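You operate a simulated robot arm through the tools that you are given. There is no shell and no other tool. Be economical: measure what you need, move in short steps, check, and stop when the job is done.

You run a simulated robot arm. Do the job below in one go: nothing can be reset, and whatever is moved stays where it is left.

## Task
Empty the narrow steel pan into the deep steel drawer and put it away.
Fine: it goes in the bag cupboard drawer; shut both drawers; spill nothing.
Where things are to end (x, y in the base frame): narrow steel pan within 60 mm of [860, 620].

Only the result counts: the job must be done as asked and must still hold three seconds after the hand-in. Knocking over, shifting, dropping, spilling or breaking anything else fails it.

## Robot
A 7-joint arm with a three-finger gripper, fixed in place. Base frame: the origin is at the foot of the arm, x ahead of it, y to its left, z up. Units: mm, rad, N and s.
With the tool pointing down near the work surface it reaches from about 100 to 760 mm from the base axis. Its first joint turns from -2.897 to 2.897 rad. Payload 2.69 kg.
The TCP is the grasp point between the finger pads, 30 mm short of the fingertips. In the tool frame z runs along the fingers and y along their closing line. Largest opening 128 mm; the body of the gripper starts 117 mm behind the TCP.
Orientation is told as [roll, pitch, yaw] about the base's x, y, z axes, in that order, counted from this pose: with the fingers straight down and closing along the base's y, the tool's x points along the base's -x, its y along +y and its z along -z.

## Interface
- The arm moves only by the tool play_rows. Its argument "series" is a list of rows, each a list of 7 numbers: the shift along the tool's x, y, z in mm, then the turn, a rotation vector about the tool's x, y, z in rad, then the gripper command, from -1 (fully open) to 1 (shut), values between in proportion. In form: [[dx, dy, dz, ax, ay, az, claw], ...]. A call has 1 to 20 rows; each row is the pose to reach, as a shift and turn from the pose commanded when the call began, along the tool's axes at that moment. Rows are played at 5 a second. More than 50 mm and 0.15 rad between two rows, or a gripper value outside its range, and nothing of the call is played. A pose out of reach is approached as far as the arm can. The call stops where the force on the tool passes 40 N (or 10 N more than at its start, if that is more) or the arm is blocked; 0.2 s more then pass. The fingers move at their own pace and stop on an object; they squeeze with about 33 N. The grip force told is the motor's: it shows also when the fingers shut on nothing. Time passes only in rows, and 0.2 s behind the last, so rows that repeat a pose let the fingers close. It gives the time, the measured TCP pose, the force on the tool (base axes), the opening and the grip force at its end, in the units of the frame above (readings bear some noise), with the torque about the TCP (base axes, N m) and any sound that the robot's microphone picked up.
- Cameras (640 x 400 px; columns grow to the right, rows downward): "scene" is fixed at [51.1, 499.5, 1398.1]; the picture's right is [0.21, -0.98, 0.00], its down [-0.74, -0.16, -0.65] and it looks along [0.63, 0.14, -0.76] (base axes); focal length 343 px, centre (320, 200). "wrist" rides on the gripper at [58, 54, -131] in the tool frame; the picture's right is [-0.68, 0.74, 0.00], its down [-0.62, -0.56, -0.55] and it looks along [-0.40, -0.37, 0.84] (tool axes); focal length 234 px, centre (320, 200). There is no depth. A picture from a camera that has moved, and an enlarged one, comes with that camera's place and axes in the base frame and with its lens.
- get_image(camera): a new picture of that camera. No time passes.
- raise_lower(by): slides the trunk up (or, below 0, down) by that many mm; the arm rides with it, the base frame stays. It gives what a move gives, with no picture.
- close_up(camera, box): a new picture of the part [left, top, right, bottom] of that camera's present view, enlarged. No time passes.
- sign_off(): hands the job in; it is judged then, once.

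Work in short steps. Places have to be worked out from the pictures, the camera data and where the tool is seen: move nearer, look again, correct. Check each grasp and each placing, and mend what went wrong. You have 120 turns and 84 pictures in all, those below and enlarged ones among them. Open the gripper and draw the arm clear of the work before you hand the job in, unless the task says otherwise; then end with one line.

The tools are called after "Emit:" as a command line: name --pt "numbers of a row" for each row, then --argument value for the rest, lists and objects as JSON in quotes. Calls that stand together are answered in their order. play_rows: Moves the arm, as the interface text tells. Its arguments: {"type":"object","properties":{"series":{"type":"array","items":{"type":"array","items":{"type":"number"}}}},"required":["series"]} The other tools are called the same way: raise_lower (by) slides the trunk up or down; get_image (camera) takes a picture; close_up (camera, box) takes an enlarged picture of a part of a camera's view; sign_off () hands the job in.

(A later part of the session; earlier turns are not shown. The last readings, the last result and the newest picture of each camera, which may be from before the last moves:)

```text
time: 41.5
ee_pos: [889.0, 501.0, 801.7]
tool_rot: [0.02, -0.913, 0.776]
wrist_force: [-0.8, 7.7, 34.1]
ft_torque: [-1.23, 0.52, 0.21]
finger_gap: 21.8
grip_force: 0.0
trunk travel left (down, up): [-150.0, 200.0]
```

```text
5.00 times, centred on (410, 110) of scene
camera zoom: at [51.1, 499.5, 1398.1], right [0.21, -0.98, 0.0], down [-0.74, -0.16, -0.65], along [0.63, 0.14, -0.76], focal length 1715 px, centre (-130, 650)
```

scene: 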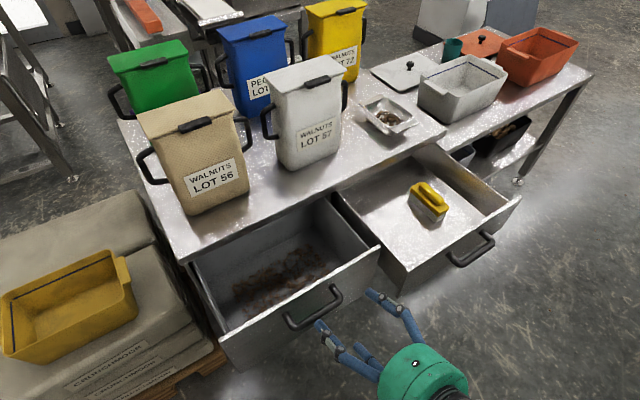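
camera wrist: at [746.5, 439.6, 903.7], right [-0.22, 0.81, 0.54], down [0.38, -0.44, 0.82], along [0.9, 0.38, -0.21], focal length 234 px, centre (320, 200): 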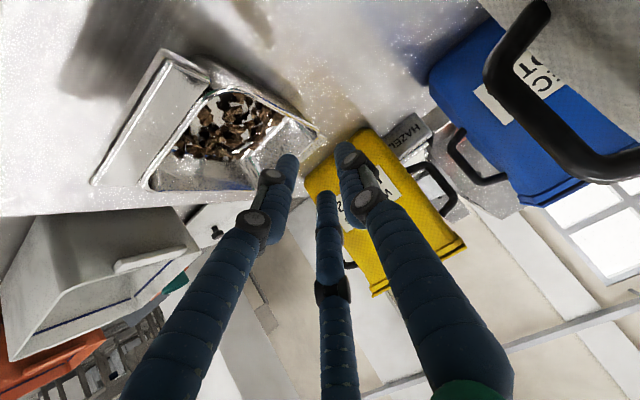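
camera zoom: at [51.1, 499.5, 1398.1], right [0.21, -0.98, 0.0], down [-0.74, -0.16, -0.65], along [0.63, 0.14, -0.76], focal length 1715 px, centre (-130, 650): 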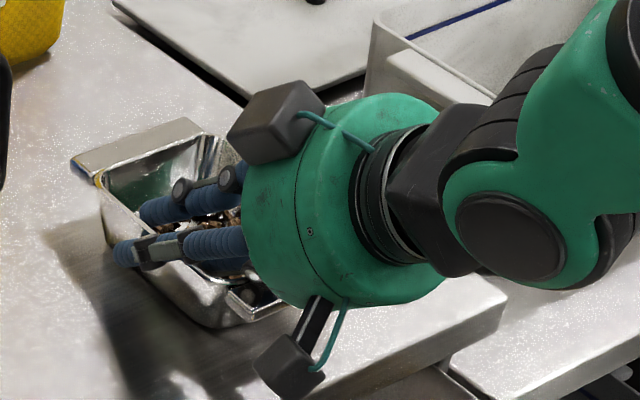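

The lower inside finger catches the near rim, so the shaft is too shallow. I rise 28 mm, steepen the hand by 0.2 rad and check again.

Emit:
play_rows --pt "-12 0 -9 0 0 0 0.6" --pt "-22 0 -17 0 0 0 0.6" --pt "-24 0 -15 0 0.1 0 0.6" --pt "-25 0 -13 0 0.2 0 0.6"

Emit:
get_image --camera "wrist"

Emit:
close_up --camera "scene" --box '[350, 70, 470, 150]'

```text
time: 42.5
ee_pos: [887.8, 499.1, 820.1]
tool_rot: [0.019, -0.7, 0.779]
wrist_force: [0.3, -0.8, 0.3]
ft_torque: [-0.01, -0.02, 0.01]
finger_gap: 25.7
grip_force: 0.0
trunk travel left (down, up): [-150.0, 200.0]
```

```text
43 pictures are left
camera wrist: at [758.9, 445.3, 882.3], right [-0.15, 0.88, 0.45], down [0.49, -0.32, 0.81], along [0.86, 0.34, -0.38], focal length 234 px, centre (320, 200)
```

wrist: 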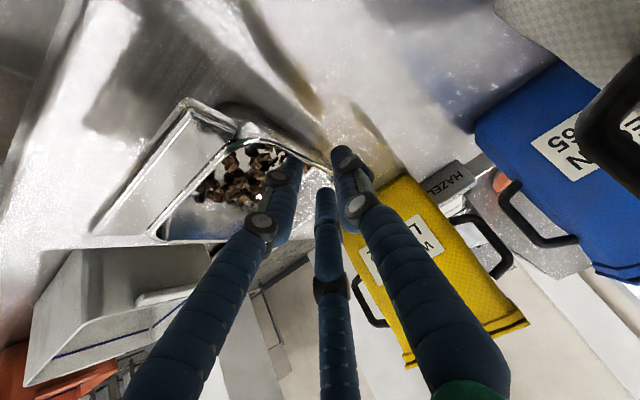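

```text
5.00 times, centred on (410, 110) of scene
camera zoom: at [51.1, 499.5, 1398.1], right [0.21, -0.98, 0.0], down [-0.74, -0.16, -0.65], along [0.63, 0.14, -0.76], focal length 1715 px, centre (-130, 650)
```

zoom: 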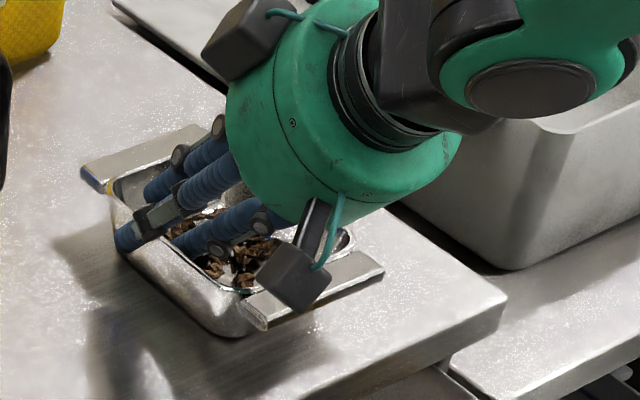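

The pan seems nudged a few millimetres. I zoom the wrist view to re-measure the left rim.

Emit:
close_up --camera "wrist" --box '[180, 80, 380, 205]'

```text
3.20 times, centred on (280, 142) of wrist
camera zoom: at [758.9, 445.3, 882.3], right [-0.15, 0.88, 0.45], down [0.49, -0.32, 0.81], along [0.86, 0.34, -0.38], focal length 749 px, centre (448, 384)
```

zoom: 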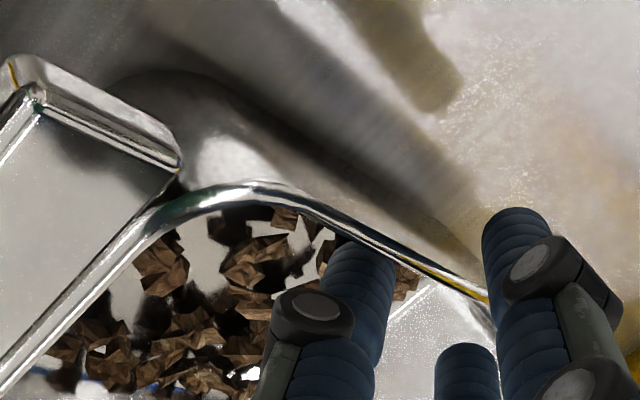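

The wall is now at e≈275.5. I shift the hand 7 mm inward so the wall is mid-gap, then descend in fine steps.

Emit:
play_rows --pt "-3 -7 2.6 0 0 0 0.6" --pt "1 -7 7 0 0 0 0.6" --pt "5 -7 12 0 0 0 0.6" --pt "9 -7 16 0 0 0 0.6" --pt "12 -7 20 0 0 0 0.6"

Emit:
close_up --camera "wrist" --box '[180, 80, 380, 205]'

```text
time: 43.7
ee_pos: [897.3, 498.3, 798.3]
tool_rot: [0.017, -0.706, 0.779]
wrist_force: [0.3, -0.9, 12.9]
ft_torque: [-0.48, -0.2, -0.29]
finger_gap: 27.4
grip_force: 6.6
trunk travel left (down, up): [-150.0, 200.0]
```

```text
3.20 times, centred on (280, 142) of wrist
camera zoom: at [767.9, 444.0, 860.7], right [-0.16, 0.88, 0.45], down [0.49, -0.32, 0.81], along [0.86, 0.35, -0.38], focal length 749 px, centre (448, 384)
```

zoom: 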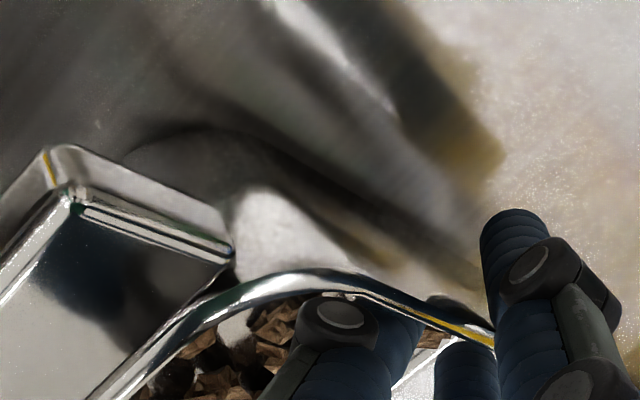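

The fingers straddle the left wall with light contact. I close.

Emit:
play_rows --pt "0 0 0 0 0 0 0.75" --pt "0 0 0 0 0 0 0.9" --pt "0 0 0 0 0 0 1" --pt "0 0 0 0 0 0 1" --pt "0 0 0 0 0 0 1"

Emit:
close_up --camera "wrist" --box '[180, 80, 380, 205]'

Emit:
close_up --camera "scene" --box '[350, 70, 470, 150]'

```text
time: 44.9
ee_pos: [897.3, 498.0, 800.5]
tool_rot: [0.016, -0.705, 0.78]
wrist_force: [8.6, 1.6, 36.2]
ft_torque: [-1.84, -2.78, -0.13]
finger_gap: 20.4
grip_force: 32.8
trunk travel left (down, up): [-150.0, 200.0]
```

```text
3.20 times, centred on (280, 142) of wrist
camera zoom: at [767.6, 444.2, 862.5], right [-0.16, 0.88, 0.45], down [0.49, -0.33, 0.81], along [0.86, 0.35, -0.38], focal length 749 px, centre (448, 384)
```

zoom: 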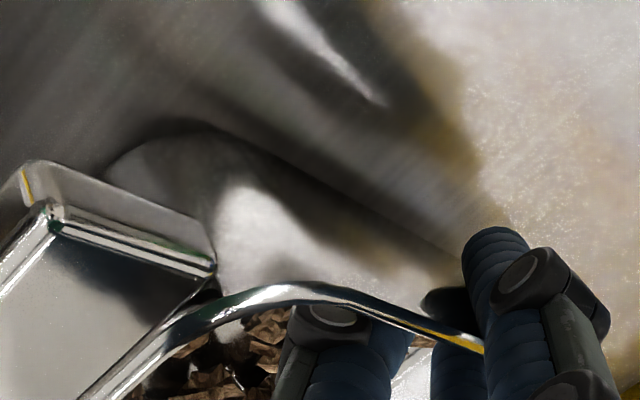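

```text
5.00 times, centred on (410, 110) of scene
camera zoom: at [51.1, 499.5, 1398.1], right [0.21, -0.98, 0.0], down [-0.74, -0.16, -0.65], along [0.63, 0.14, -0.76], focal length 1715 px, centre (-130, 650)
```

zoom: 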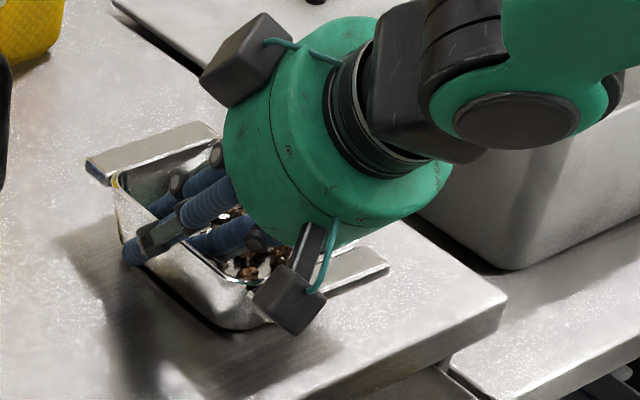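

It holds at 20 mm gap, 33 N, perhaps on the sloped wall. I lift 20 mm slowly as a test.

Emit:
play_rows --pt "-3 0 -4 0 0 0 1" --pt "-6 0 -8 0 0 0 1" --pt "-10 0 -11 0 0 0 1" --pt "-13 0 -15 0 0 0 1" --pt "-16 0 -19 0 0 0 1" --pt "-19 0 -23 0 0 0 1"

Emit:
get_image --camera "wrist"

Emit:
close_up --camera "scene" --box '[350, 70, 470, 150]'

```text
time: 46.3
ee_pos: [896.9, 498.8, 827.3]
tool_rot: [0.019, -0.701, 0.779]
wrist_force: [0.2, 0.8, -2.6]
ft_torque: [0.07, 0.07, -0.01]
finger_gap: 9.3
grip_force: 32.9
trunk travel left (down, up): [-150.0, 200.0]
```

```text
37 pictures are left
camera wrist: at [767.5, 444.1, 889.0], right [-0.15, 0.88, 0.45], down [0.49, -0.32, 0.81], along [0.86, 0.35, -0.38], focal length 234 px, centre (320, 200)
```

wrist: 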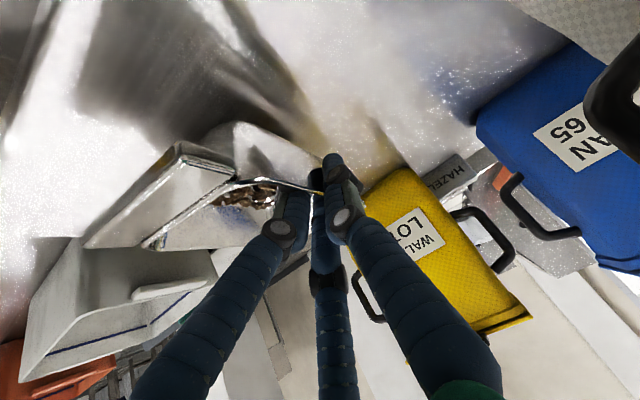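

```text
5.00 times, centred on (410, 110) of scene
camera zoom: at [51.1, 499.5, 1398.1], right [0.21, -0.98, 0.0], down [-0.74, -0.16, -0.65], along [0.63, 0.14, -0.76], focal length 1715 px, centre (-130, 650)
```

zoom: 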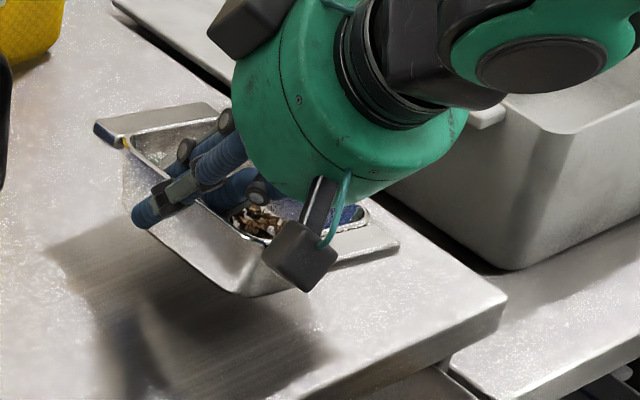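

The pan lifts (about 2.6 N). The rim tilts a little to the right; I raise another 25 mm and see whether it holds steady.

Emit:
play_rows --pt "-5 0 -6 0 0 0 1" --pt "-10 0 -12 0 0 0 1" --pt "-16 0 -19 0 0 0 1" --pt "-16 0 -19 0 0 0 1"

Emit:
close_up --camera "scene" --box '[350, 60, 470, 150]'

Emit:
close_up --camera "wrist" --box '[80, 80, 380, 270]'

```text
time: 47.3
ee_pos: [899.1, 497.2, 849.9]
tool_rot: [0.02, -0.7, 0.778]
wrist_force: [0.9, 0.7, -2.6]
ft_torque: [0.04, 0.04, -0.01]
finger_gap: 9.2
grip_force: 33.2
trunk travel left (down, up): [-150.0, 200.0]
```

```text
4.44 times, centred on (410, 105) of scene
camera zoom: at [51.1, 499.5, 1398.1], right [0.21, -0.98, 0.0], down [-0.74, -0.16, -0.65], along [0.63, 0.14, -0.76], focal length 1524 px, centre (-80, 622)
```

zoom: 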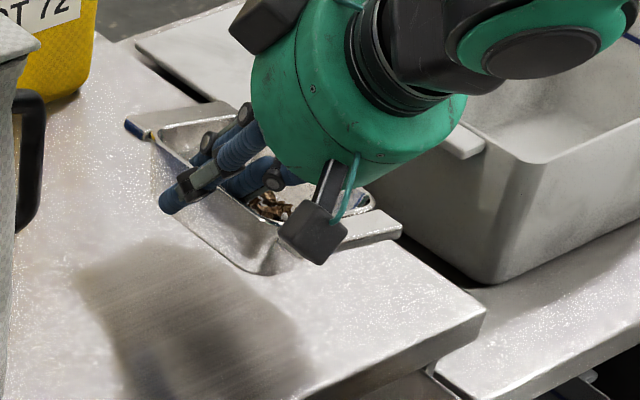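

```text
2.11 times, centred on (230, 175) of wrist
camera zoom: at [769.2, 443.0, 913.5], right [-0.16, 0.88, 0.45], down [0.49, -0.32, 0.81], along [0.86, 0.35, -0.38], focal length 493 px, centre (510, 253)
```

zoom: 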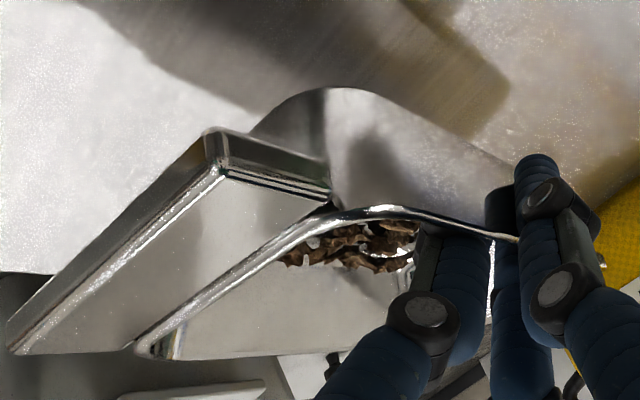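

The grip is steady with the pan a few degrees right-side-down, so nothing will spill. I draw it back off the bench toward the robot and slightly up, gently.

Emit:
play_rows --pt "8 0 -12 0 0 0 1" --pt "20 0 -27 0 0 0 1" --pt "36 0 -44 0 0 0 1" --pt "54 0 -63 0 0 0 1" --pt "73 0 -84 0 0 0 1" --pt "92 0 -105 0 0 0 1" --pt "110 0 -124 0 0 0 1" --pt "126 0 -141 0 0 0 1" --pt "138 0 -154 0 0 0 1" --pt "146 0 -162 0 0 0 1" --pt "149 0 -165 0 0 0 1"

Emit:
get_image --camera "scene"

```text
time: 49.7
ee_pos: [742.9, 342.1, 880.7]
tool_rot: [0.017, -0.702, 0.777]
wrist_force: [0.0, -0.3, -2.2]
ft_torque: [0.05, 0.04, 0.0]
finger_gap: 9.3
grip_force: 32.9
trunk travel left (down, up): [-150.0, 200.0]
```

```text
33 pictures are left
```

scene: 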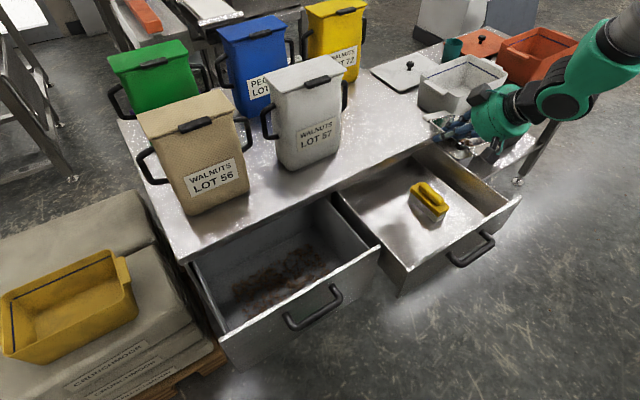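

No spills visible. The deep drawer opening spans about f 680–885, centred at e≈−165. I raise the trunk for room, then carry the pan over it.

Emit:
raise_lower --by 150

Emit:
play_rows --pt "4 12 2 0 0 0 1" --pt "10 32 6 0 0 0 1" --pt "19 62 12 0 0 0 1" --pt "30 97 19 0 0 0 1" --pt "42 135 26 0 0 0 1" --pt "54 174 34 0 0 0 1" --pt "66 214 42 0 0 0 1" --pt "79 254 50 0 0 0 1" --pt "91 294 58 0 0 0 1" --pt "103 332 65 0 0 0 1" --pt "113 364 71 0 0 0 1" --pt "120 388 76 0 0 0 1" --pt "124 400 78 0 0 0 1" --pt "125 404 79 0 0 0 1"

Emit:
get_image --camera "scene"

```text
time: 51.4
ee_pos: [742.3, 340.5, 1030.7]
tool_rot: [0.018, -0.7, 0.778]
wrist_force: [-0.2, -0.2, -1.1]
ft_torque: [0.07, 0.07, 0.01]
finger_gap: 9.3
grip_force: 33.0
trunk travel left (down, up): [-300.0, 50.0]
```

```text
time: 54.4
ee_pos: [422.3, 594.9, 895.3]
tool_rot: [0.018, -0.702, 0.779]
wrist_force: [-0.6, 0.3, -2.1]
ft_torque: [0.08, 0.1, 0.01]
finger_gap: 9.1
grip_force: 33.1
trunk travel left (down, up): [-300.0, 50.0]
```

```text
32 pictures are left
```

scene: 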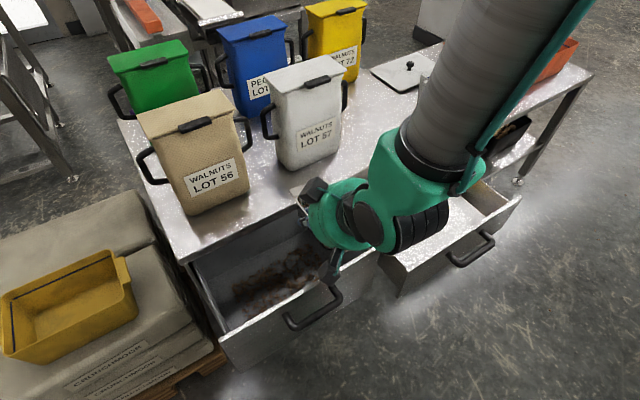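

The pan is over the deep drawer. I roll the hand slowly, left side down first, so the nuts gather at the far-left corner above the drawer.

Emit:
play_rows --pt "0 0 0 0 0 -0.12 1" --pt "0 0 0 0 0 -0.24 1" --pt "0 0 0 0 0 -0.36 1" --pt "0 0 0 0 0 -0.48 1" --pt "0 0 0 0 0 -0.6 1" --pt "0 0 0 0 0 -0.72 1" --pt "0 0 0 0 0 -0.84 1" --pt "0 0 0 0 0 -0.96 1" --pt "0 0 0 0 0 -1.08 1"

Emit:
get_image --camera "scene"

Emit:
get_image --camera "wrist"

```text
time: 56.4
ee_pos: [421.1, 595.8, 896.0]
tool_rot: [-0.634, -0.321, 1.973]
wrist_force: [-0.6, -1.0, -2.4]
ft_torque: [0.0, 0.09, 0.03]
finger_gap: 8.9
grip_force: 33.3
trunk travel left (down, up): [-300.0, 50.0]
```

```text
31 pictures are left
```

scene: 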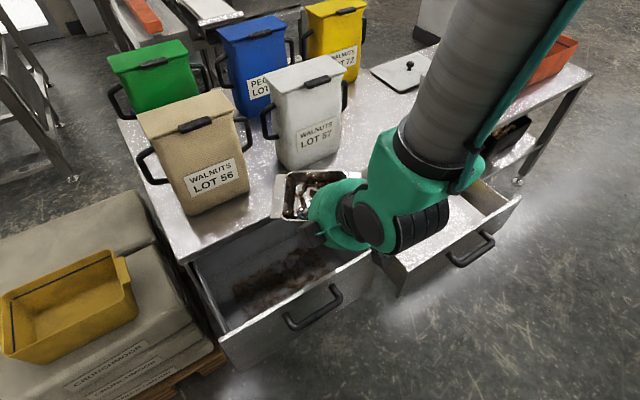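

```text
30 pictures are left
camera wrist: at [340.2, 475.9, 947.5], right [-0.85, 0.49, -0.2], down [-0.01, 0.36, 0.93], along [0.53, 0.8, -0.3], focal length 234 px, centre (320, 200)
```

wrist: 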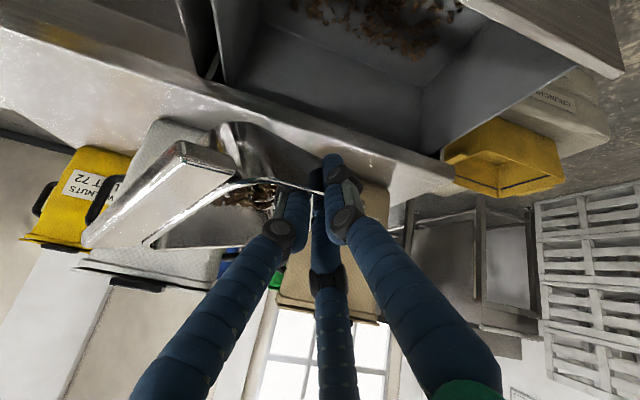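

The nuts are still in the pan and the far-left corner is over the drawer opening. I continue the roll while lowering 30 mm, so they drop from the far end into the drawer.

Emit:
play_rows --pt "2 4 5 0 0 -0.1 1" --pt "4 8 10 0 0 -0.2 1" --pt "6 12 16 0 0 -0.3 1" --pt "9 17 23 0 0 -0.4 1" --pt "9 17 23 0 0 -0.5 1" --pt "9 17 23 0 0 -0.6 1" --pt "9 17 23 0 0 -0.7 1" --pt "9 17 23 0 0 -0.8 1" --pt "9 17 23 0 0 -0.9 1" --pt "9 17 23 0 0 -1.0 1"

Emit:
get_image --camera "scene"

Emit:
get_image --camera "wrist"

```text
time: 58.6
ee_pos: [422.6, 595.0, 865.0]
tool_rot: [-0.64, 0.309, 2.763]
wrist_force: [-0.9, -0.2, -1.6]
ft_torque: [-0.03, 0.02, 0.0]
finger_gap: 9.0
grip_force: 32.3
trunk travel left (down, up): [-300.0, 50.0]
```

```text
29 pictures are left
```

scene: 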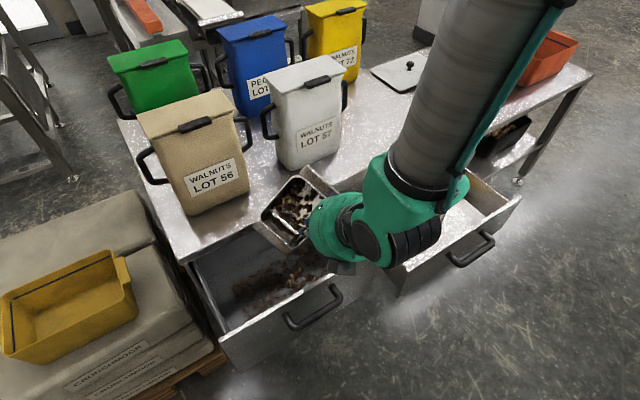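

```text
28 pictures are left
camera wrist: at [407.9, 470.4, 952.5], right [-0.69, -0.36, -0.63], down [-0.72, 0.42, 0.55], along [0.06, 0.83, -0.55], focal length 234 px, centre (320, 200)
```

wrist: 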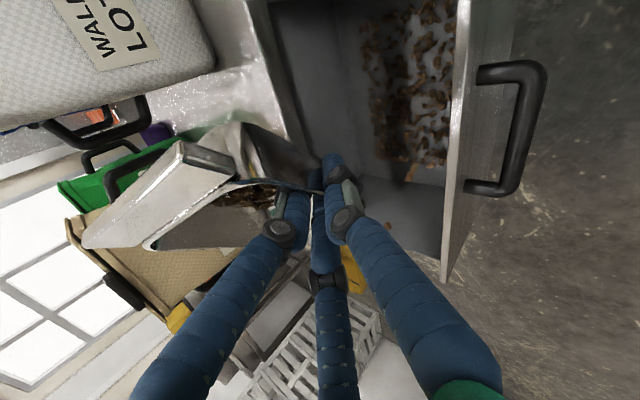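

The nuts are still held at the far-left corner; the geometry matches prediction and they will drop well inside. I roll on by 0.8 rad.

Emit:
play_rows --pt "0 0 0 0 0 -0.1 1" --pt "0 0 0 0 0 -0.2 1" --pt "0 0 0 0 0 -0.3 1" --pt "0 0 0 0 0 -0.4 1" --pt "0 0 0 0 0 -0.5 1" --pt "0 0 0 0 0 -0.6 1" --pt "0 0 0 0 0 -0.7 1" --pt "0 0 0 0 0 -0.8 1"

Emit:
get_image --camera "wrist"

Emit:
close_up --camera "scene" --box '[180, 150, 420, 300]'

```text
time: 60.4
ee_pos: [421.7, 596.2, 864.4]
tool_rot: [-0.233, 0.67, -2.697]
wrist_force: [0.1, -0.3, -2.2]
ft_torque: [-0.12, -0.01, -0.01]
finger_gap: 9.0
grip_force: 33.0
trunk travel left (down, up): [-300.0, 50.0]
```

```text
27 pictures are left
camera wrist: at [433.6, 510.7, 991.4], right [-0.08, -0.83, -0.55], down [-0.99, 0.0, 0.14], along [-0.12, 0.56, -0.82], focal length 234 px, centre (320, 200)
```

wrist: 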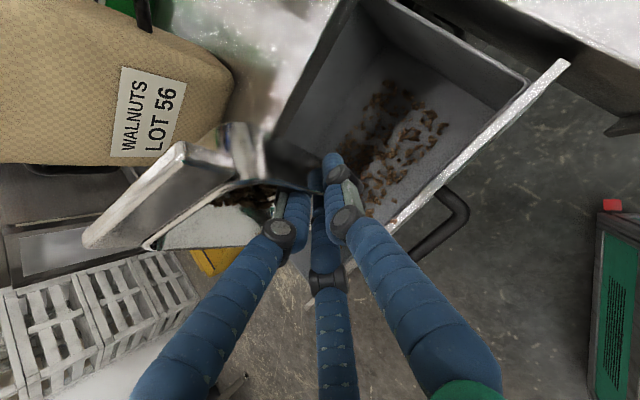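

```text
2.67 times, centred on (300, 225) of scene
camera zoom: at [51.1, 499.5, 1398.1], right [0.21, -0.98, 0.0], down [-0.74, -0.16, -0.65], along [0.63, 0.14, -0.76], focal length 915 px, centre (373, 133)
```

zoom: 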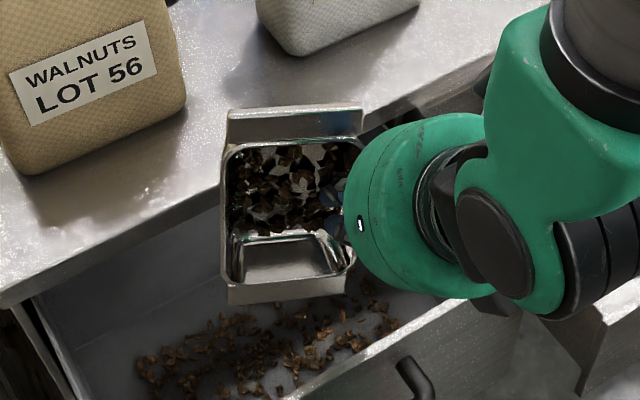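

The pan is about 65° nose-down over the drawer but nuts still cling to it. I tip it further past vertical by turning about the closing axis.

Emit:
play_rows --pt "0 0 0 0 0.1 0 1" --pt "0 0 -3 0 0.2 0 1" --pt "0 0 -6 0 0.3 0 1" --pt "0 0 -9 0 0.4 0 1" --pt "0 0 -12 0 0.5 0 1" --pt "0 0 -12 0 0.6 0 1" --pt "0 0 -12 0 0.7 0 1" --pt "0 0 -12 0 0.8 0 1"

Emit:
get_image --camera "wrist"

Emit:
close_up --camera "scene" --box '[180, 150, 420, 300]'

```text
time: 62.2
ee_pos: [417.4, 590.2, 874.4]
tool_rot: [-1.13, 1.371, 2.605]
wrist_force: [1.0, 0.3, -0.8]
ft_torque: [-0.09, 0.01, -0.01]
finger_gap: 9.0
grip_force: 32.7
trunk travel left (down, up): [-300.0, 50.0]
```

```text
25 pictures are left
camera wrist: at [347.8, 466.3, 933.5], right [0.29, -0.53, -0.8], down [-0.86, 0.22, -0.45], along [0.41, 0.82, -0.4], focal length 234 px, centre (320, 200)
```

wrist: 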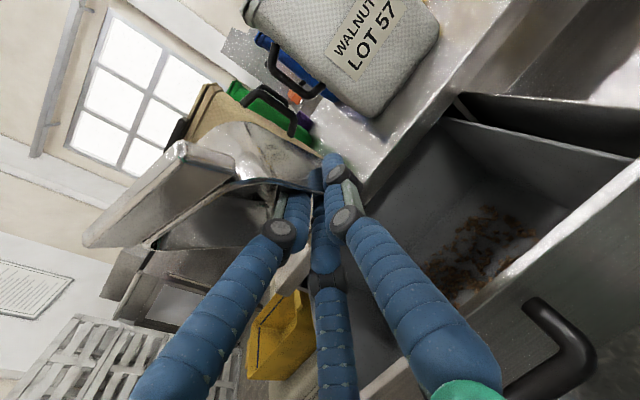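

```text
2.67 times, centred on (300, 225) of scene
camera zoom: at [51.1, 499.5, 1398.1], right [0.21, -0.98, 0.0], down [-0.74, -0.16, -0.65], along [0.63, 0.14, -0.76], focal length 915 px, centre (373, 133)
```

zoom: 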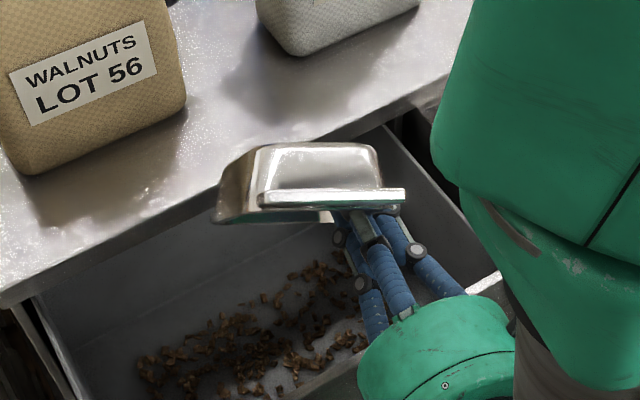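

The pan is now past vertical and the load has dropped. I give it a small shake to free any leftovers.

Emit:
play_rows --pt "0 0 0 0 0.1 0 1" --pt "0 0 0 0 0 0 1" --pt "0 0 0 0 0.1 0.1 1" --pt "0 0 0 0 0 0 1" --pt "0 0 0 0 0 0 1"

```text
time: 63.4
ee_pos: [417.4, 589.4, 874.3]
tool_rot: [-1.121, 1.369, 2.617]
wrist_force: [-0.8, -0.2, -2.0]
ft_torque: [-0.08, -0.02, 0.03]
finger_gap: 9.0
grip_force: 33.3
trunk travel left (down, up): [-300.0, 50.0]
```

Now I reverse the motion: tilt back, still over the drawer, and check the inside of the pan.

Emit:
play_rows --pt "0 0 0 0 -0.12 0 1" --pt "0 0 0 0 -0.24 0 1" --pt "0 0 0 0 -0.36 0 1" --pt "0 0 0 0 -0.48 0 1" --pt "0 0 0 0 -0.6 0 1" --pt "0 0 0 0 -0.7 0 1" --pt "0 0 0 0 -0.8 0 1"

Emit:
close_up --camera "scene" --box '[180, 150, 420, 300]'

```text
time: 65.0
ee_pos: [418.2, 589.8, 875.5]
tool_rot: [-0.229, 0.667, -2.696]
wrist_force: [0.2, 0.0, -2.4]
ft_torque: [-0.07, -0.01, 0.01]
finger_gap: 9.2
grip_force: 33.3
trunk travel left (down, up): [-300.0, 50.0]
```

```text
2.67 times, centred on (300, 225) of scene
camera zoom: at [51.1, 499.5, 1398.1], right [0.21, -0.98, 0.0], down [-0.74, -0.16, -0.65], along [0.63, 0.14, -0.76], focal length 915 px, centre (373, 133)
```

zoom: 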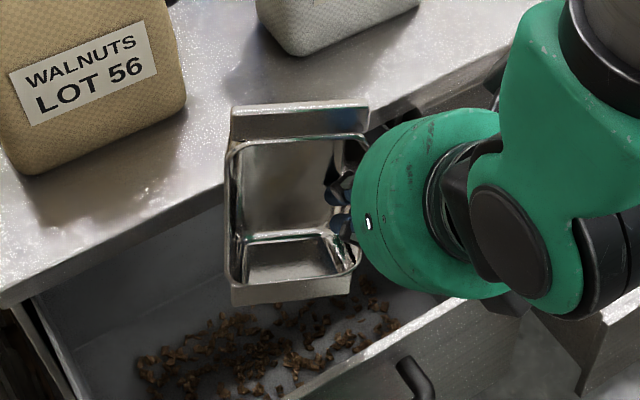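

The pan is empty and nothing lies outside the drawer. I roll the hand back upright.

Emit:
play_rows --pt "0 0 0 0 0 0.145 1" --pt "0 0 0 0 0 0.29 1" --pt "0 0 0 0 0 0.435 1" --pt "0 0 0 0 0 0.58 1" --pt "0 0 0 0 0 0.725 1" --pt "0 0 0 0 0 0.87 1" --pt "0 0 0 0 0 1.015 1" --pt "0 0 0 0 0 1.16 1" --pt "0 0 0 0 0 1.305 1" --pt "0 0 0 0 0 1.45 1" --pt "0 0 0 0 0 1.595 1" --pt "0 0 0 0 0 1.74 1" --pt "0 0 0 0 0 1.885 1" --pt "0 0 0 0 0 2.03 1" --pt "0 0 0 0 0 2.175 1" --pt "0 0 0 0 0 2.32 1" --pt "0 0 0 0 0 2.465 1" --pt "0 0 0 0 0 2.61 1" --pt "0 0 0 0 0 2.755 1" --pt "0 0 0 0 0 2.88 1"

```text
time: 69.2
ee_pos: [415.7, 589.9, 876.1]
tool_rot: [0.02, -0.702, 0.778]
wrist_force: [-0.1, 0.4, -1.2]
ft_torque: [0.05, 0.06, 0.03]
finger_gap: 9.2
grip_force: 33.0
trunk travel left (down, up): [-300.0, 50.0]
```

Upright again. I carry the empty pan over to the open right drawer, aiming its centre at the closed target minus the 200/200 mm opening, i.e. (660, 420).

Emit:
play_rows --pt "-4 -28 3 0 0.02 0 1" --pt "-9 -64 8 0 0.05 0 1" --pt "-15 -100 12 0 0.08 0 1" --pt "-20 -136 16 0 0.11 0 1" --pt "-25 -172 21 0 0.14 0 1" --pt "-30 -208 25 0 0.17 0 1" --pt "-35 -240 29 0 0.2 0 1" --pt "-37 -255 31 0 0.2 0 1"

Emit:
get_image --camera "wrist"

Emit:
get_image --camera "scene"

```text
time: 71.0
ee_pos: [635.5, 445.5, 874.5]
tool_rot: [0.015, -0.501, 0.782]
wrist_force: [0.1, 1.6, -1.5]
ft_torque: [0.05, 0.05, -0.01]
finger_gap: 9.0
grip_force: 32.8
trunk travel left (down, up): [-300.0, 50.0]
```

```text
22 pictures are left
camera wrist: at [516.8, 401.7, 960.7], right [-0.1, 0.94, 0.34], down [0.6, -0.21, 0.77], along [0.79, 0.28, -0.54], focal length 234 px, centre (320, 200)
```

wrist: 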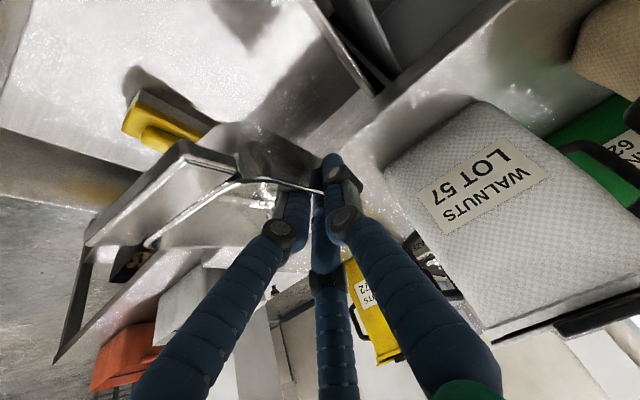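

```text
21 pictures are left
```

scene: 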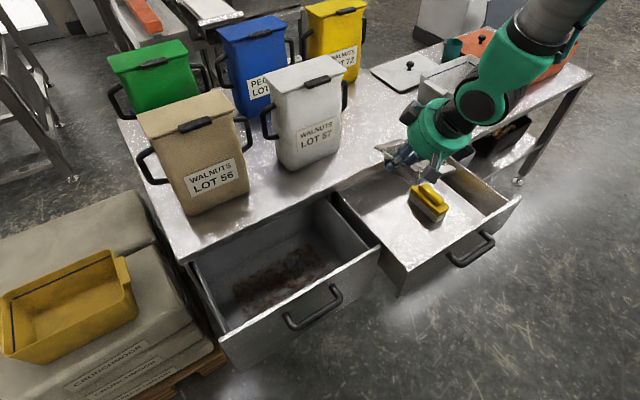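

The pan hovers over the free part of the drawer, left of the brush. I level it slightly, shift 15 mm away from the brush, and lower 130 mm.

Emit:
play_rows --pt "0 8 0 0.04 0 -0.02 1" --pt "5 15 9 0.08 0 -0.045 1" --pt "14 15 26 0.123 0 -0.067 1" --pt "26 15 48 0.123 0 -0.067 1" --pt "38 15 70 0.123 0 -0.067 1" --pt "50 15 92 0.123 0 -0.067 1" --pt "62 15 114 0.123 0 -0.067 1"

Emit:
close_up --camera "scene" --box '[330, 120, 530, 300]'

Emit:
get_image --camera "wrist"

```text
time: 72.6
ee_pos: [623.6, 460.8, 742.8]
tool_rot: [-0.142, -0.499, 0.856]
wrist_force: [0.4, 0.1, -0.4]
ft_torque: [0.01, 0.11, 0.0]
finger_gap: 8.9
grip_force: 32.8
trunk travel left (down, up): [-300.0, 50.0]
```

```text
2.22 times, centred on (430, 210) of scene
camera zoom: at [51.1, 499.5, 1398.1], right [0.21, -0.98, 0.0], down [-0.74, -0.16, -0.65], along [0.63, 0.14, -0.76], focal length 762 px, centre (76, 178)
```

zoom: 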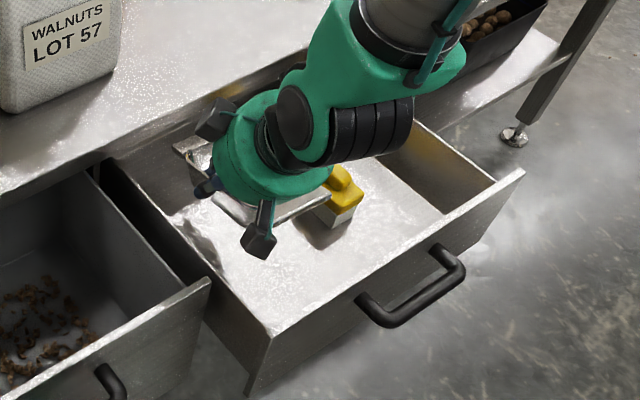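

```text
19 pictures are left
camera wrist: at [496.2, 424.2, 821.5], right [-0.13, 0.96, 0.23], down [0.52, -0.13, 0.84], along [0.84, 0.23, -0.49], focal length 234 px, centre (320, 200)
```

wrist: 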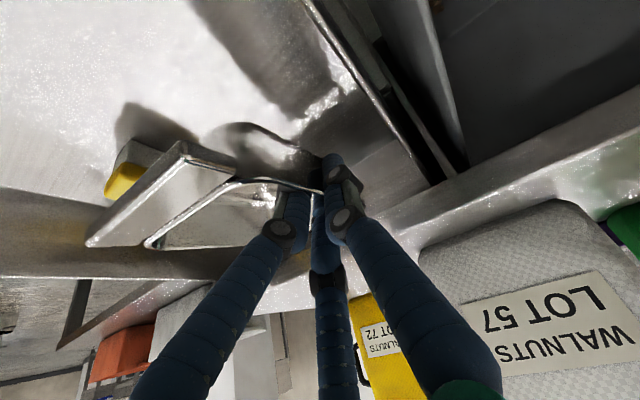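

Clear of the brush and the walls. I lower in fine steps until the pan touches the drawer floor.

Emit:
play_rows --pt "4 0 7 0 0 0 1" --pt "8 0 14 0 0 0 1" --pt "12 0 21 0 0 0 1" --pt "15 0 28 0 0 0 1"

```text
time: 73.6
ee_pos: [623.4, 455.9, 711.0]
tool_rot: [-0.143, -0.498, 0.858]
wrist_force: [0.3, 0.3, -2.1]
ft_torque: [0.1, 0.05, 0.01]
finger_gap: 8.7
grip_force: 33.0
trunk travel left (down, up): [-300.0, 50.0]
```

No contact yet at z=711; I continue in smaller steps.

Emit:
play_rows --pt "2 0 4 0 0 0 1" --pt "4 0 8 0 0 0 1" --pt "6 0 12 0 0 0 1" --pt "8 0 16 0 0 0 1"

Emit:
close_up --camera "scene" --box '[340, 130, 470, 240]'

```text
time: 74.6
ee_pos: [626.2, 452.5, 693.0]
tool_rot: [-0.144, -0.498, 0.859]
wrist_force: [0.3, -0.6, -0.9]
ft_torque: [0.06, 0.03, 0.03]
finger_gap: 8.8
grip_force: 33.3
trunk travel left (down, up): [-300.0, 50.0]
```

```text
3.64 times, centred on (405, 185) of scene
camera zoom: at [51.1, 499.5, 1398.1], right [0.21, -0.98, 0.0], down [-0.74, -0.16, -0.65], along [0.63, 0.14, -0.76], focal length 1247 px, centre (11, 254)
```

zoom: 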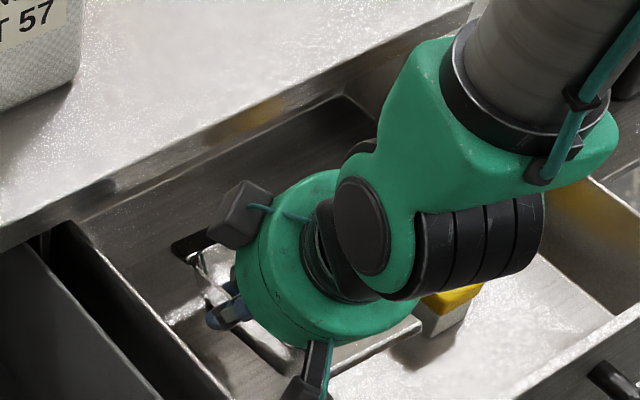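

Still free. I continue down toward the floor.

Emit:
play_rows --pt "2 0 4 0 0 0 1" --pt "4 0 8 0 0 0 1" --pt "6 0 12 0 0 0 1" --pt "8 0 16 0 0 0 1" --pt "10 0 20 0 0 0 1"

Emit:
get_image --camera "wrist"

```text
time: 75.8
ee_pos: [628.6, 452.6, 670.9]
tool_rot: [-0.143, -0.499, 0.86]
wrist_force: [0.3, 0.7, -2.1]
ft_torque: [0.09, 0.04, 0.02]
finger_gap: 8.8
grip_force: 32.8
trunk travel left (down, up): [-300.0, 50.0]
```

```text
17 pictures are left
camera wrist: at [501.4, 416.8, 750.7], right [-0.13, 0.96, 0.23], down [0.52, -0.13, 0.84], along [0.84, 0.23, -0.49], focal length 234 px, centre (320, 200)
```

wrist: 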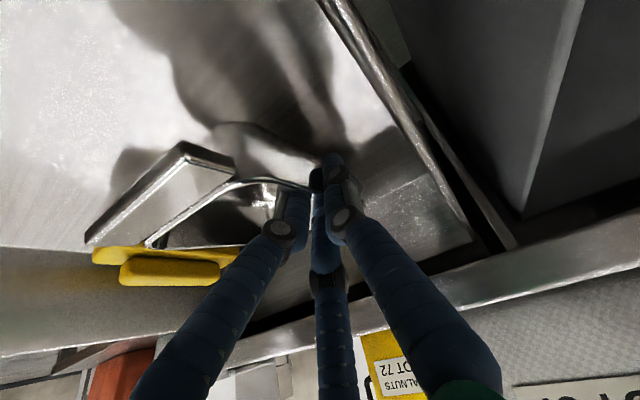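

The shadow under the pan shows it nearly down. A few more millimetres in fine steps.

Emit:
play_rows --pt "1.5 0 3 0 0 0 1" --pt "3 0 6 0 0 0 1" --pt "4.5 0 9 0 0 0 1" --pt "6 0 12 0 0 0 1"

Emit:
close_up --camera "scene" --box '[340, 130, 500, 260]'

```text
time: 76.8
ee_pos: [628.8, 450.2, 658.1]
tool_rot: [-0.142, -0.497, 0.86]
wrist_force: [-0.7, -0.5, -2.0]
ft_torque: [0.04, 0.04, 0.0]
finger_gap: 8.9
grip_force: 32.7
trunk travel left (down, up): [-300.0, 50.0]
```

```text
3.08 times, centred on (420, 195) of scene
camera zoom: at [51.1, 499.5, 1398.1], right [0.21, -0.98, 0.0], down [-0.74, -0.16, -0.65], along [0.63, 0.14, -0.76], focal length 1055 px, centre (12, 215)
```

zoom: 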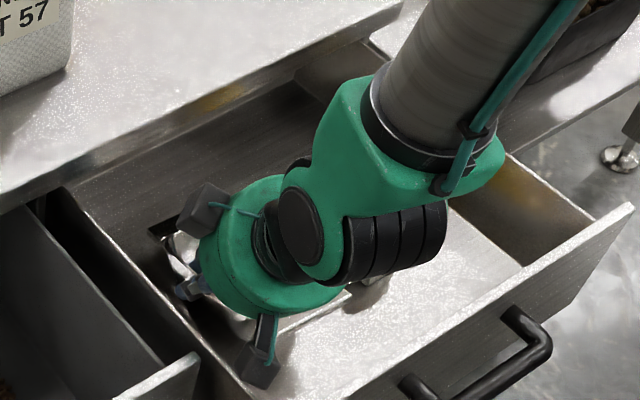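

The camera box comes close to the drawer's left wall, so I shift 10 mm right and keep lowering gently until contact.

Emit:
play_rows --pt "0 -5 0 0 0 0 1" --pt "0 -10 0 0 0 0 1" --pt "2 -10 4 0 0 0 1" --pt "4 -10 8 0 0 0 1" --pt "6 -10 12 0 0 0 1"

Emit:
get_image --camera "wrist"

```text
time: 78.0
ee_pos: [641.3, 446.0, 650.6]
tool_rot: [-0.148, -0.505, 0.86]
wrist_force: [1.1, 0.4, 30.4]
ft_torque: [-0.21, -2.36, -0.12]
finger_gap: 10.1
grip_force: 32.8
trunk travel left (down, up): [-300.0, 50.0]
```

```text
15 pictures are left
camera wrist: at [514.3, 410.0, 728.5], right [-0.13, 0.96, 0.23], down [0.52, -0.13, 0.85], along [0.85, 0.23, -0.48], focal length 234 px, centre (320, 200)
```

wrist: 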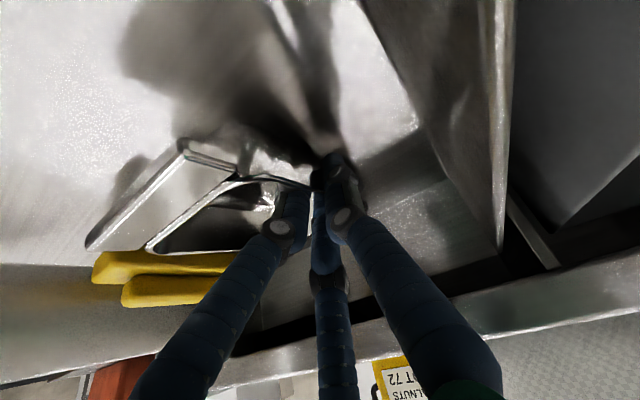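

The pan is on the floor (30 N). I open the jaws modestly and see.

Emit:
play_rows --pt "-1 0 -2 0 0 0 0.8" --pt "-2 0 -3 0 0 0 0.6" --pt "-2 0 -3 0 0 0 0.6" --pt "-2 0 -3 0 0 0 0.6"

Emit:
get_image --camera "wrist"

```text
time: 79.0
ee_pos: [637.2, 445.1, 650.1]
tool_rot: [-0.144, -0.497, 0.858]
wrist_force: [0.1, 0.3, -0.7]
ft_torque: [0.01, 0.01, 0.01]
finger_gap: 25.5
grip_force: 0.1
trunk travel left (down, up): [-300.0, 50.0]
```

```text
14 pictures are left
camera wrist: at [510.5, 408.9, 728.2], right [-0.13, 0.96, 0.23], down [0.52, -0.13, 0.84], along [0.84, 0.23, -0.49], focal length 234 px, centre (320, 200)
```

wrist: 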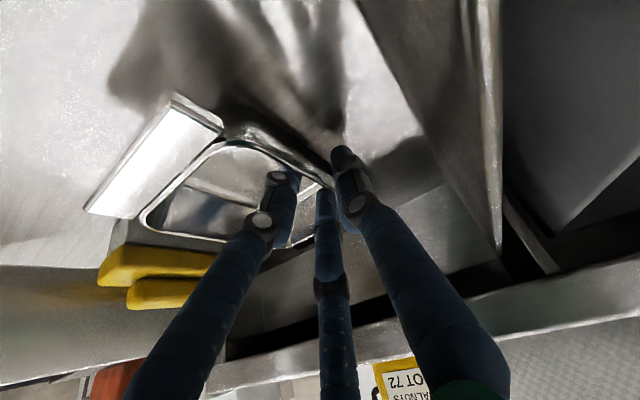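

The pan sits flat, free of the jaws. I withdraw straight up out of the drawer.

Emit:
play_rows --pt "-5 -1.5 -9 0 0 0 0.6" --pt "-12 -3.5 -22 0 0 0 0.6" --pt "-24 -7 -44 0 0 0 0.6" --pt "-43 -13 -78 0 0 0 0.6" --pt "-62 -19 -113 0 0 0 0.6" --pt "-81 -24 -148 0 0 0 0.6" --pt "-95 -28 -174 0 0 0 0.6"

Emit:
get_image --camera "scene"

```text
time: 80.6
ee_pos: [638.5, 442.6, 850.1]
tool_rot: [-0.143, -0.497, 0.86]
wrist_force: [-0.6, -0.9, -1.2]
ft_torque: [0.01, 0.01, 0.01]
finger_gap: 25.7
grip_force: 0.1
trunk travel left (down, up): [-300.0, 50.0]
```

```text
13 pictures are left
```

scene: 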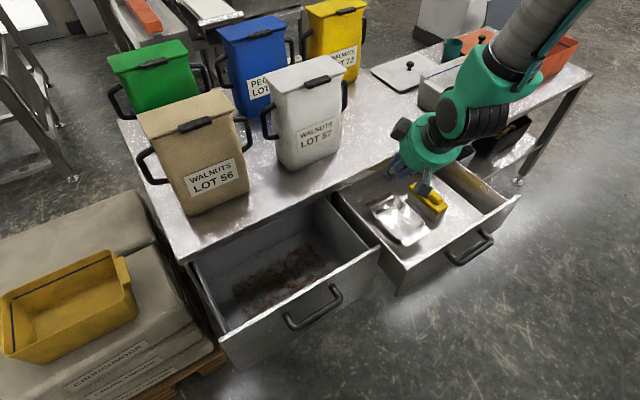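

The pan rests in the drawer beside the brush. Now to shut the drawers: I pull the hand back in front, close the fingers and tilt it forward, ready to push the right drawer front.

Emit:
play_rows --pt "10 -2 -25 0 0 0 0.8" --pt "30 -5 -50 -0.02 -0.1 0.01 1" --pt "62 -8 -72 -0.04 -0.2 0.02 1" --pt "95 -11 -95 -0.06 -0.3 0.035 1" --pt "128 -14 -118 -0.08 -0.4 0.045 1" --pt "160 -17 -140 -0.1 -0.5 0.056 1" --pt "190 -19 -161 -0.12 -0.6 0.067 1"

Emit:
raise_lower --by -150

Emit:
get_image --camera "scene"

```text
time: 82.2
ee_pos: [476.0, 261.3, 904.1]
tool_rot: [0.011, -1.102, 0.821]
wrist_force: [-0.5, -0.4, -0.7]
ft_torque: [-0.01, 0.04, 0.0]
finger_gap: 2.3
grip_force: 31.7
trunk travel left (down, up): [-300.0, 50.0]
```

```text
time: 84.0
ee_pos: [475.1, 260.2, 755.0]
tool_rot: [0.009, -1.101, 0.822]
wrist_force: [-0.4, -1.0, -0.5]
ft_torque: [-0.06, 0.02, 0.02]
finger_gap: 1.9
grip_force: 31.2
trunk travel left (down, up): [-150.0, 200.0]
```

```text
12 pictures are left
```

scene: 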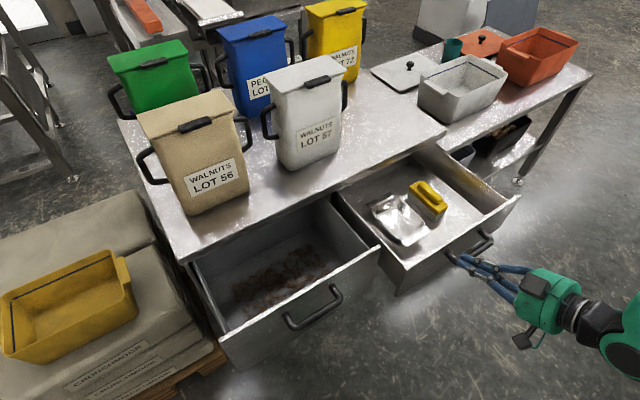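

The fingertips are just left of the handle and above it. I shift 17 mm left, drop 50 mm, and begin pushing the drawer front.

Emit:
play_rows --pt "20 9 10 0 0 0 1" --pt "46 17 24 0 0 0 1" --pt "37 17 42 0 0 0 1" --pt "28 17 60 0 0 0 1" --pt "21 17 73 0 0 0 1" --pt "14 17 86 0 0 0 1" --pt "8 17 98 0 0 0 1" --pt "2 17 110 0 0 0 1" --pt "-4 17 122 0 0 0 1" --pt "-10 17 134 0 0 0 1"

Emit:
get_image --camera "scene"

```text
time: 86.2
ee_pos: [547.3, 364.1, 704.2]
tool_rot: [0.009, -1.101, 0.822]
wrist_force: [-0.6, -0.6, 0.0]
ft_torque: [-0.02, 0.0, 0.0]
finger_gap: 2.0
grip_force: 31.6
trunk travel left (down, up): [-150.0, 200.0]
```

```text
11 pictures are left
```

scene: 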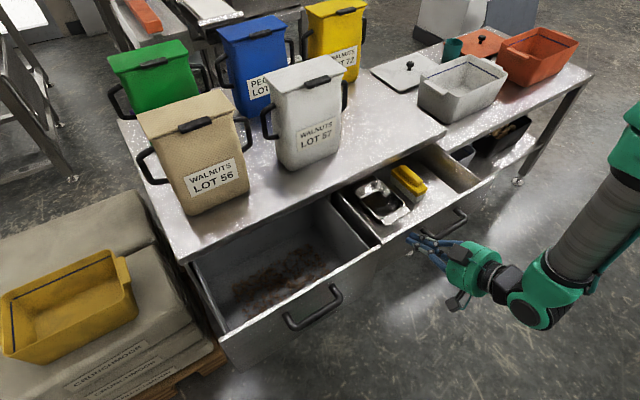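

The drawer slides in smoothly with the pan steady. I keep pushing at the same slow pace.

Emit:
play_rows --pt "-5 -1 11 0 0 0 1" --pt "-11 -1 21 0 0 0 1" --pt "-16 -2 32 0 0 0 1" --pt "-22 -2 43 0 0 0 1" --pt "-27 -2 53 0 0 0 1" --pt "-33 -3 64 0 0 0 1" --pt "-38 -3 75 0 0 0 1" --pt "-44 -4 86 0 0 0 1" --pt "-49 -4 96 0 0 0 1" --pt "-54 -4 107 0 0 0 1" --pt "-60 -5 118 0 0 0 1" --pt "-65 -5 128 0 0 0 1" --pt "-71 -6 139 0 0 0 1" --pt "-76 -6 150 0 0 0 1" --pt "-82 -6 160 0 0 0 1" --pt "-87 -7 171 0 0 0 1" --pt "-92 -7 180 0 0 0 1" --pt "-96 -7 188 0 0 0 1"

Emit:
get_image --camera "scene"

```text
time: 90.0
ee_pos: [689.6, 510.1, 696.4]
tool_rot: [0.013, -1.092, 0.816]
wrist_force: [-5.1, -5.0, 2.0]
ft_torque: [-0.03, -0.1, -0.01]
finger_gap: 2.1
grip_force: 31.1
trunk travel left (down, up): [-150.0, 200.0]
stopped in row 18: the force on the tool passed its limit at 45 N (the readings are from after the stop); the commanded pose is now the measured one
```

```text
10 pictures are left
```

scene: 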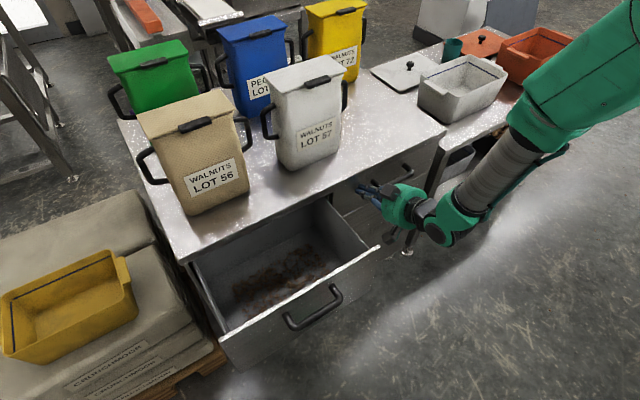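

The right drawer has stopped at its end (45 N). I retreat 255 mm before moving sideways.

Emit:
play_rows --pt "9 0 -18 0 0 0 1" --pt "25 0 -48 0 0 0 1" --pt "44 0 -84 0 0 0 1" --pt "62 0 -120 0 0 0 1" --pt "81 0 -156 0 0 0 1" --pt "100 0 -192 0 0 0 1" --pt "118 0 -226 0 0 0 1"

Emit:
close_up --camera "scene" --box '[160, 120, 460, 360]'

```text
time: 91.7
ee_pos: [516.4, 322.5, 694.1]
tool_rot: [0.01, -1.095, 0.817]
wrist_force: [0.1, 0.1, 0.3]
ft_torque: [-0.04, 0.0, -0.01]
finger_gap: 1.8
grip_force: 31.6
trunk travel left (down, up): [-150.0, 200.0]
```

```text
1.67 times, centred on (310, 240) of scene
camera zoom: at [51.1, 499.5, 1398.1], right [0.21, -0.98, 0.0], down [-0.74, -0.16, -0.65], along [0.63, 0.14, -0.76], focal length 572 px, centre (337, 133)
```

zoom: 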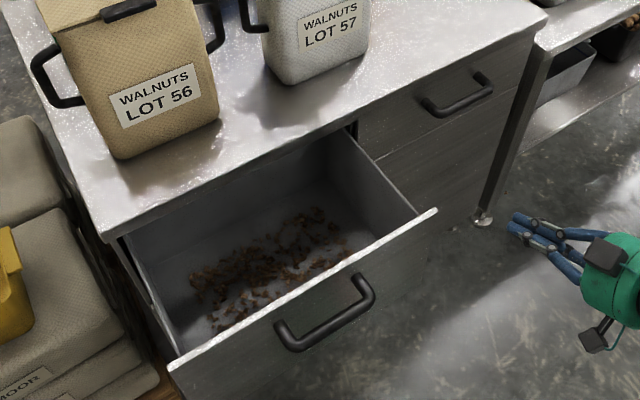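

The right drawer is shut flush and the floor is clean. I slide sideways to stand in front of the left drawer, right of its handle.

Emit:
play_rows --pt "0 40 0 0 0 0 1" --pt "0 80 0 0 0 0 1" --pt "0 120 0 0 0 0 1" --pt "0 160 0 0 0 0 1" --pt "3 197 -6 0 0 0 1"

Emit:
get_image --camera "scene"

```text
time: 92.8
ee_pos: [369.5, 450.7, 696.4]
tool_rot: [0.013, -1.093, 0.814]
wrist_force: [0.2, -0.7, 0.1]
ft_torque: [-0.01, 0.04, 0.06]
finger_gap: 2.0
grip_force: 31.1
trunk travel left (down, up): [-150.0, 200.0]
```

```text
8 pictures are left
```

scene: 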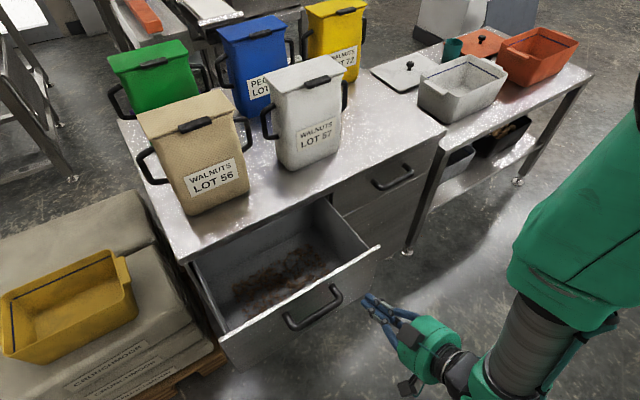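

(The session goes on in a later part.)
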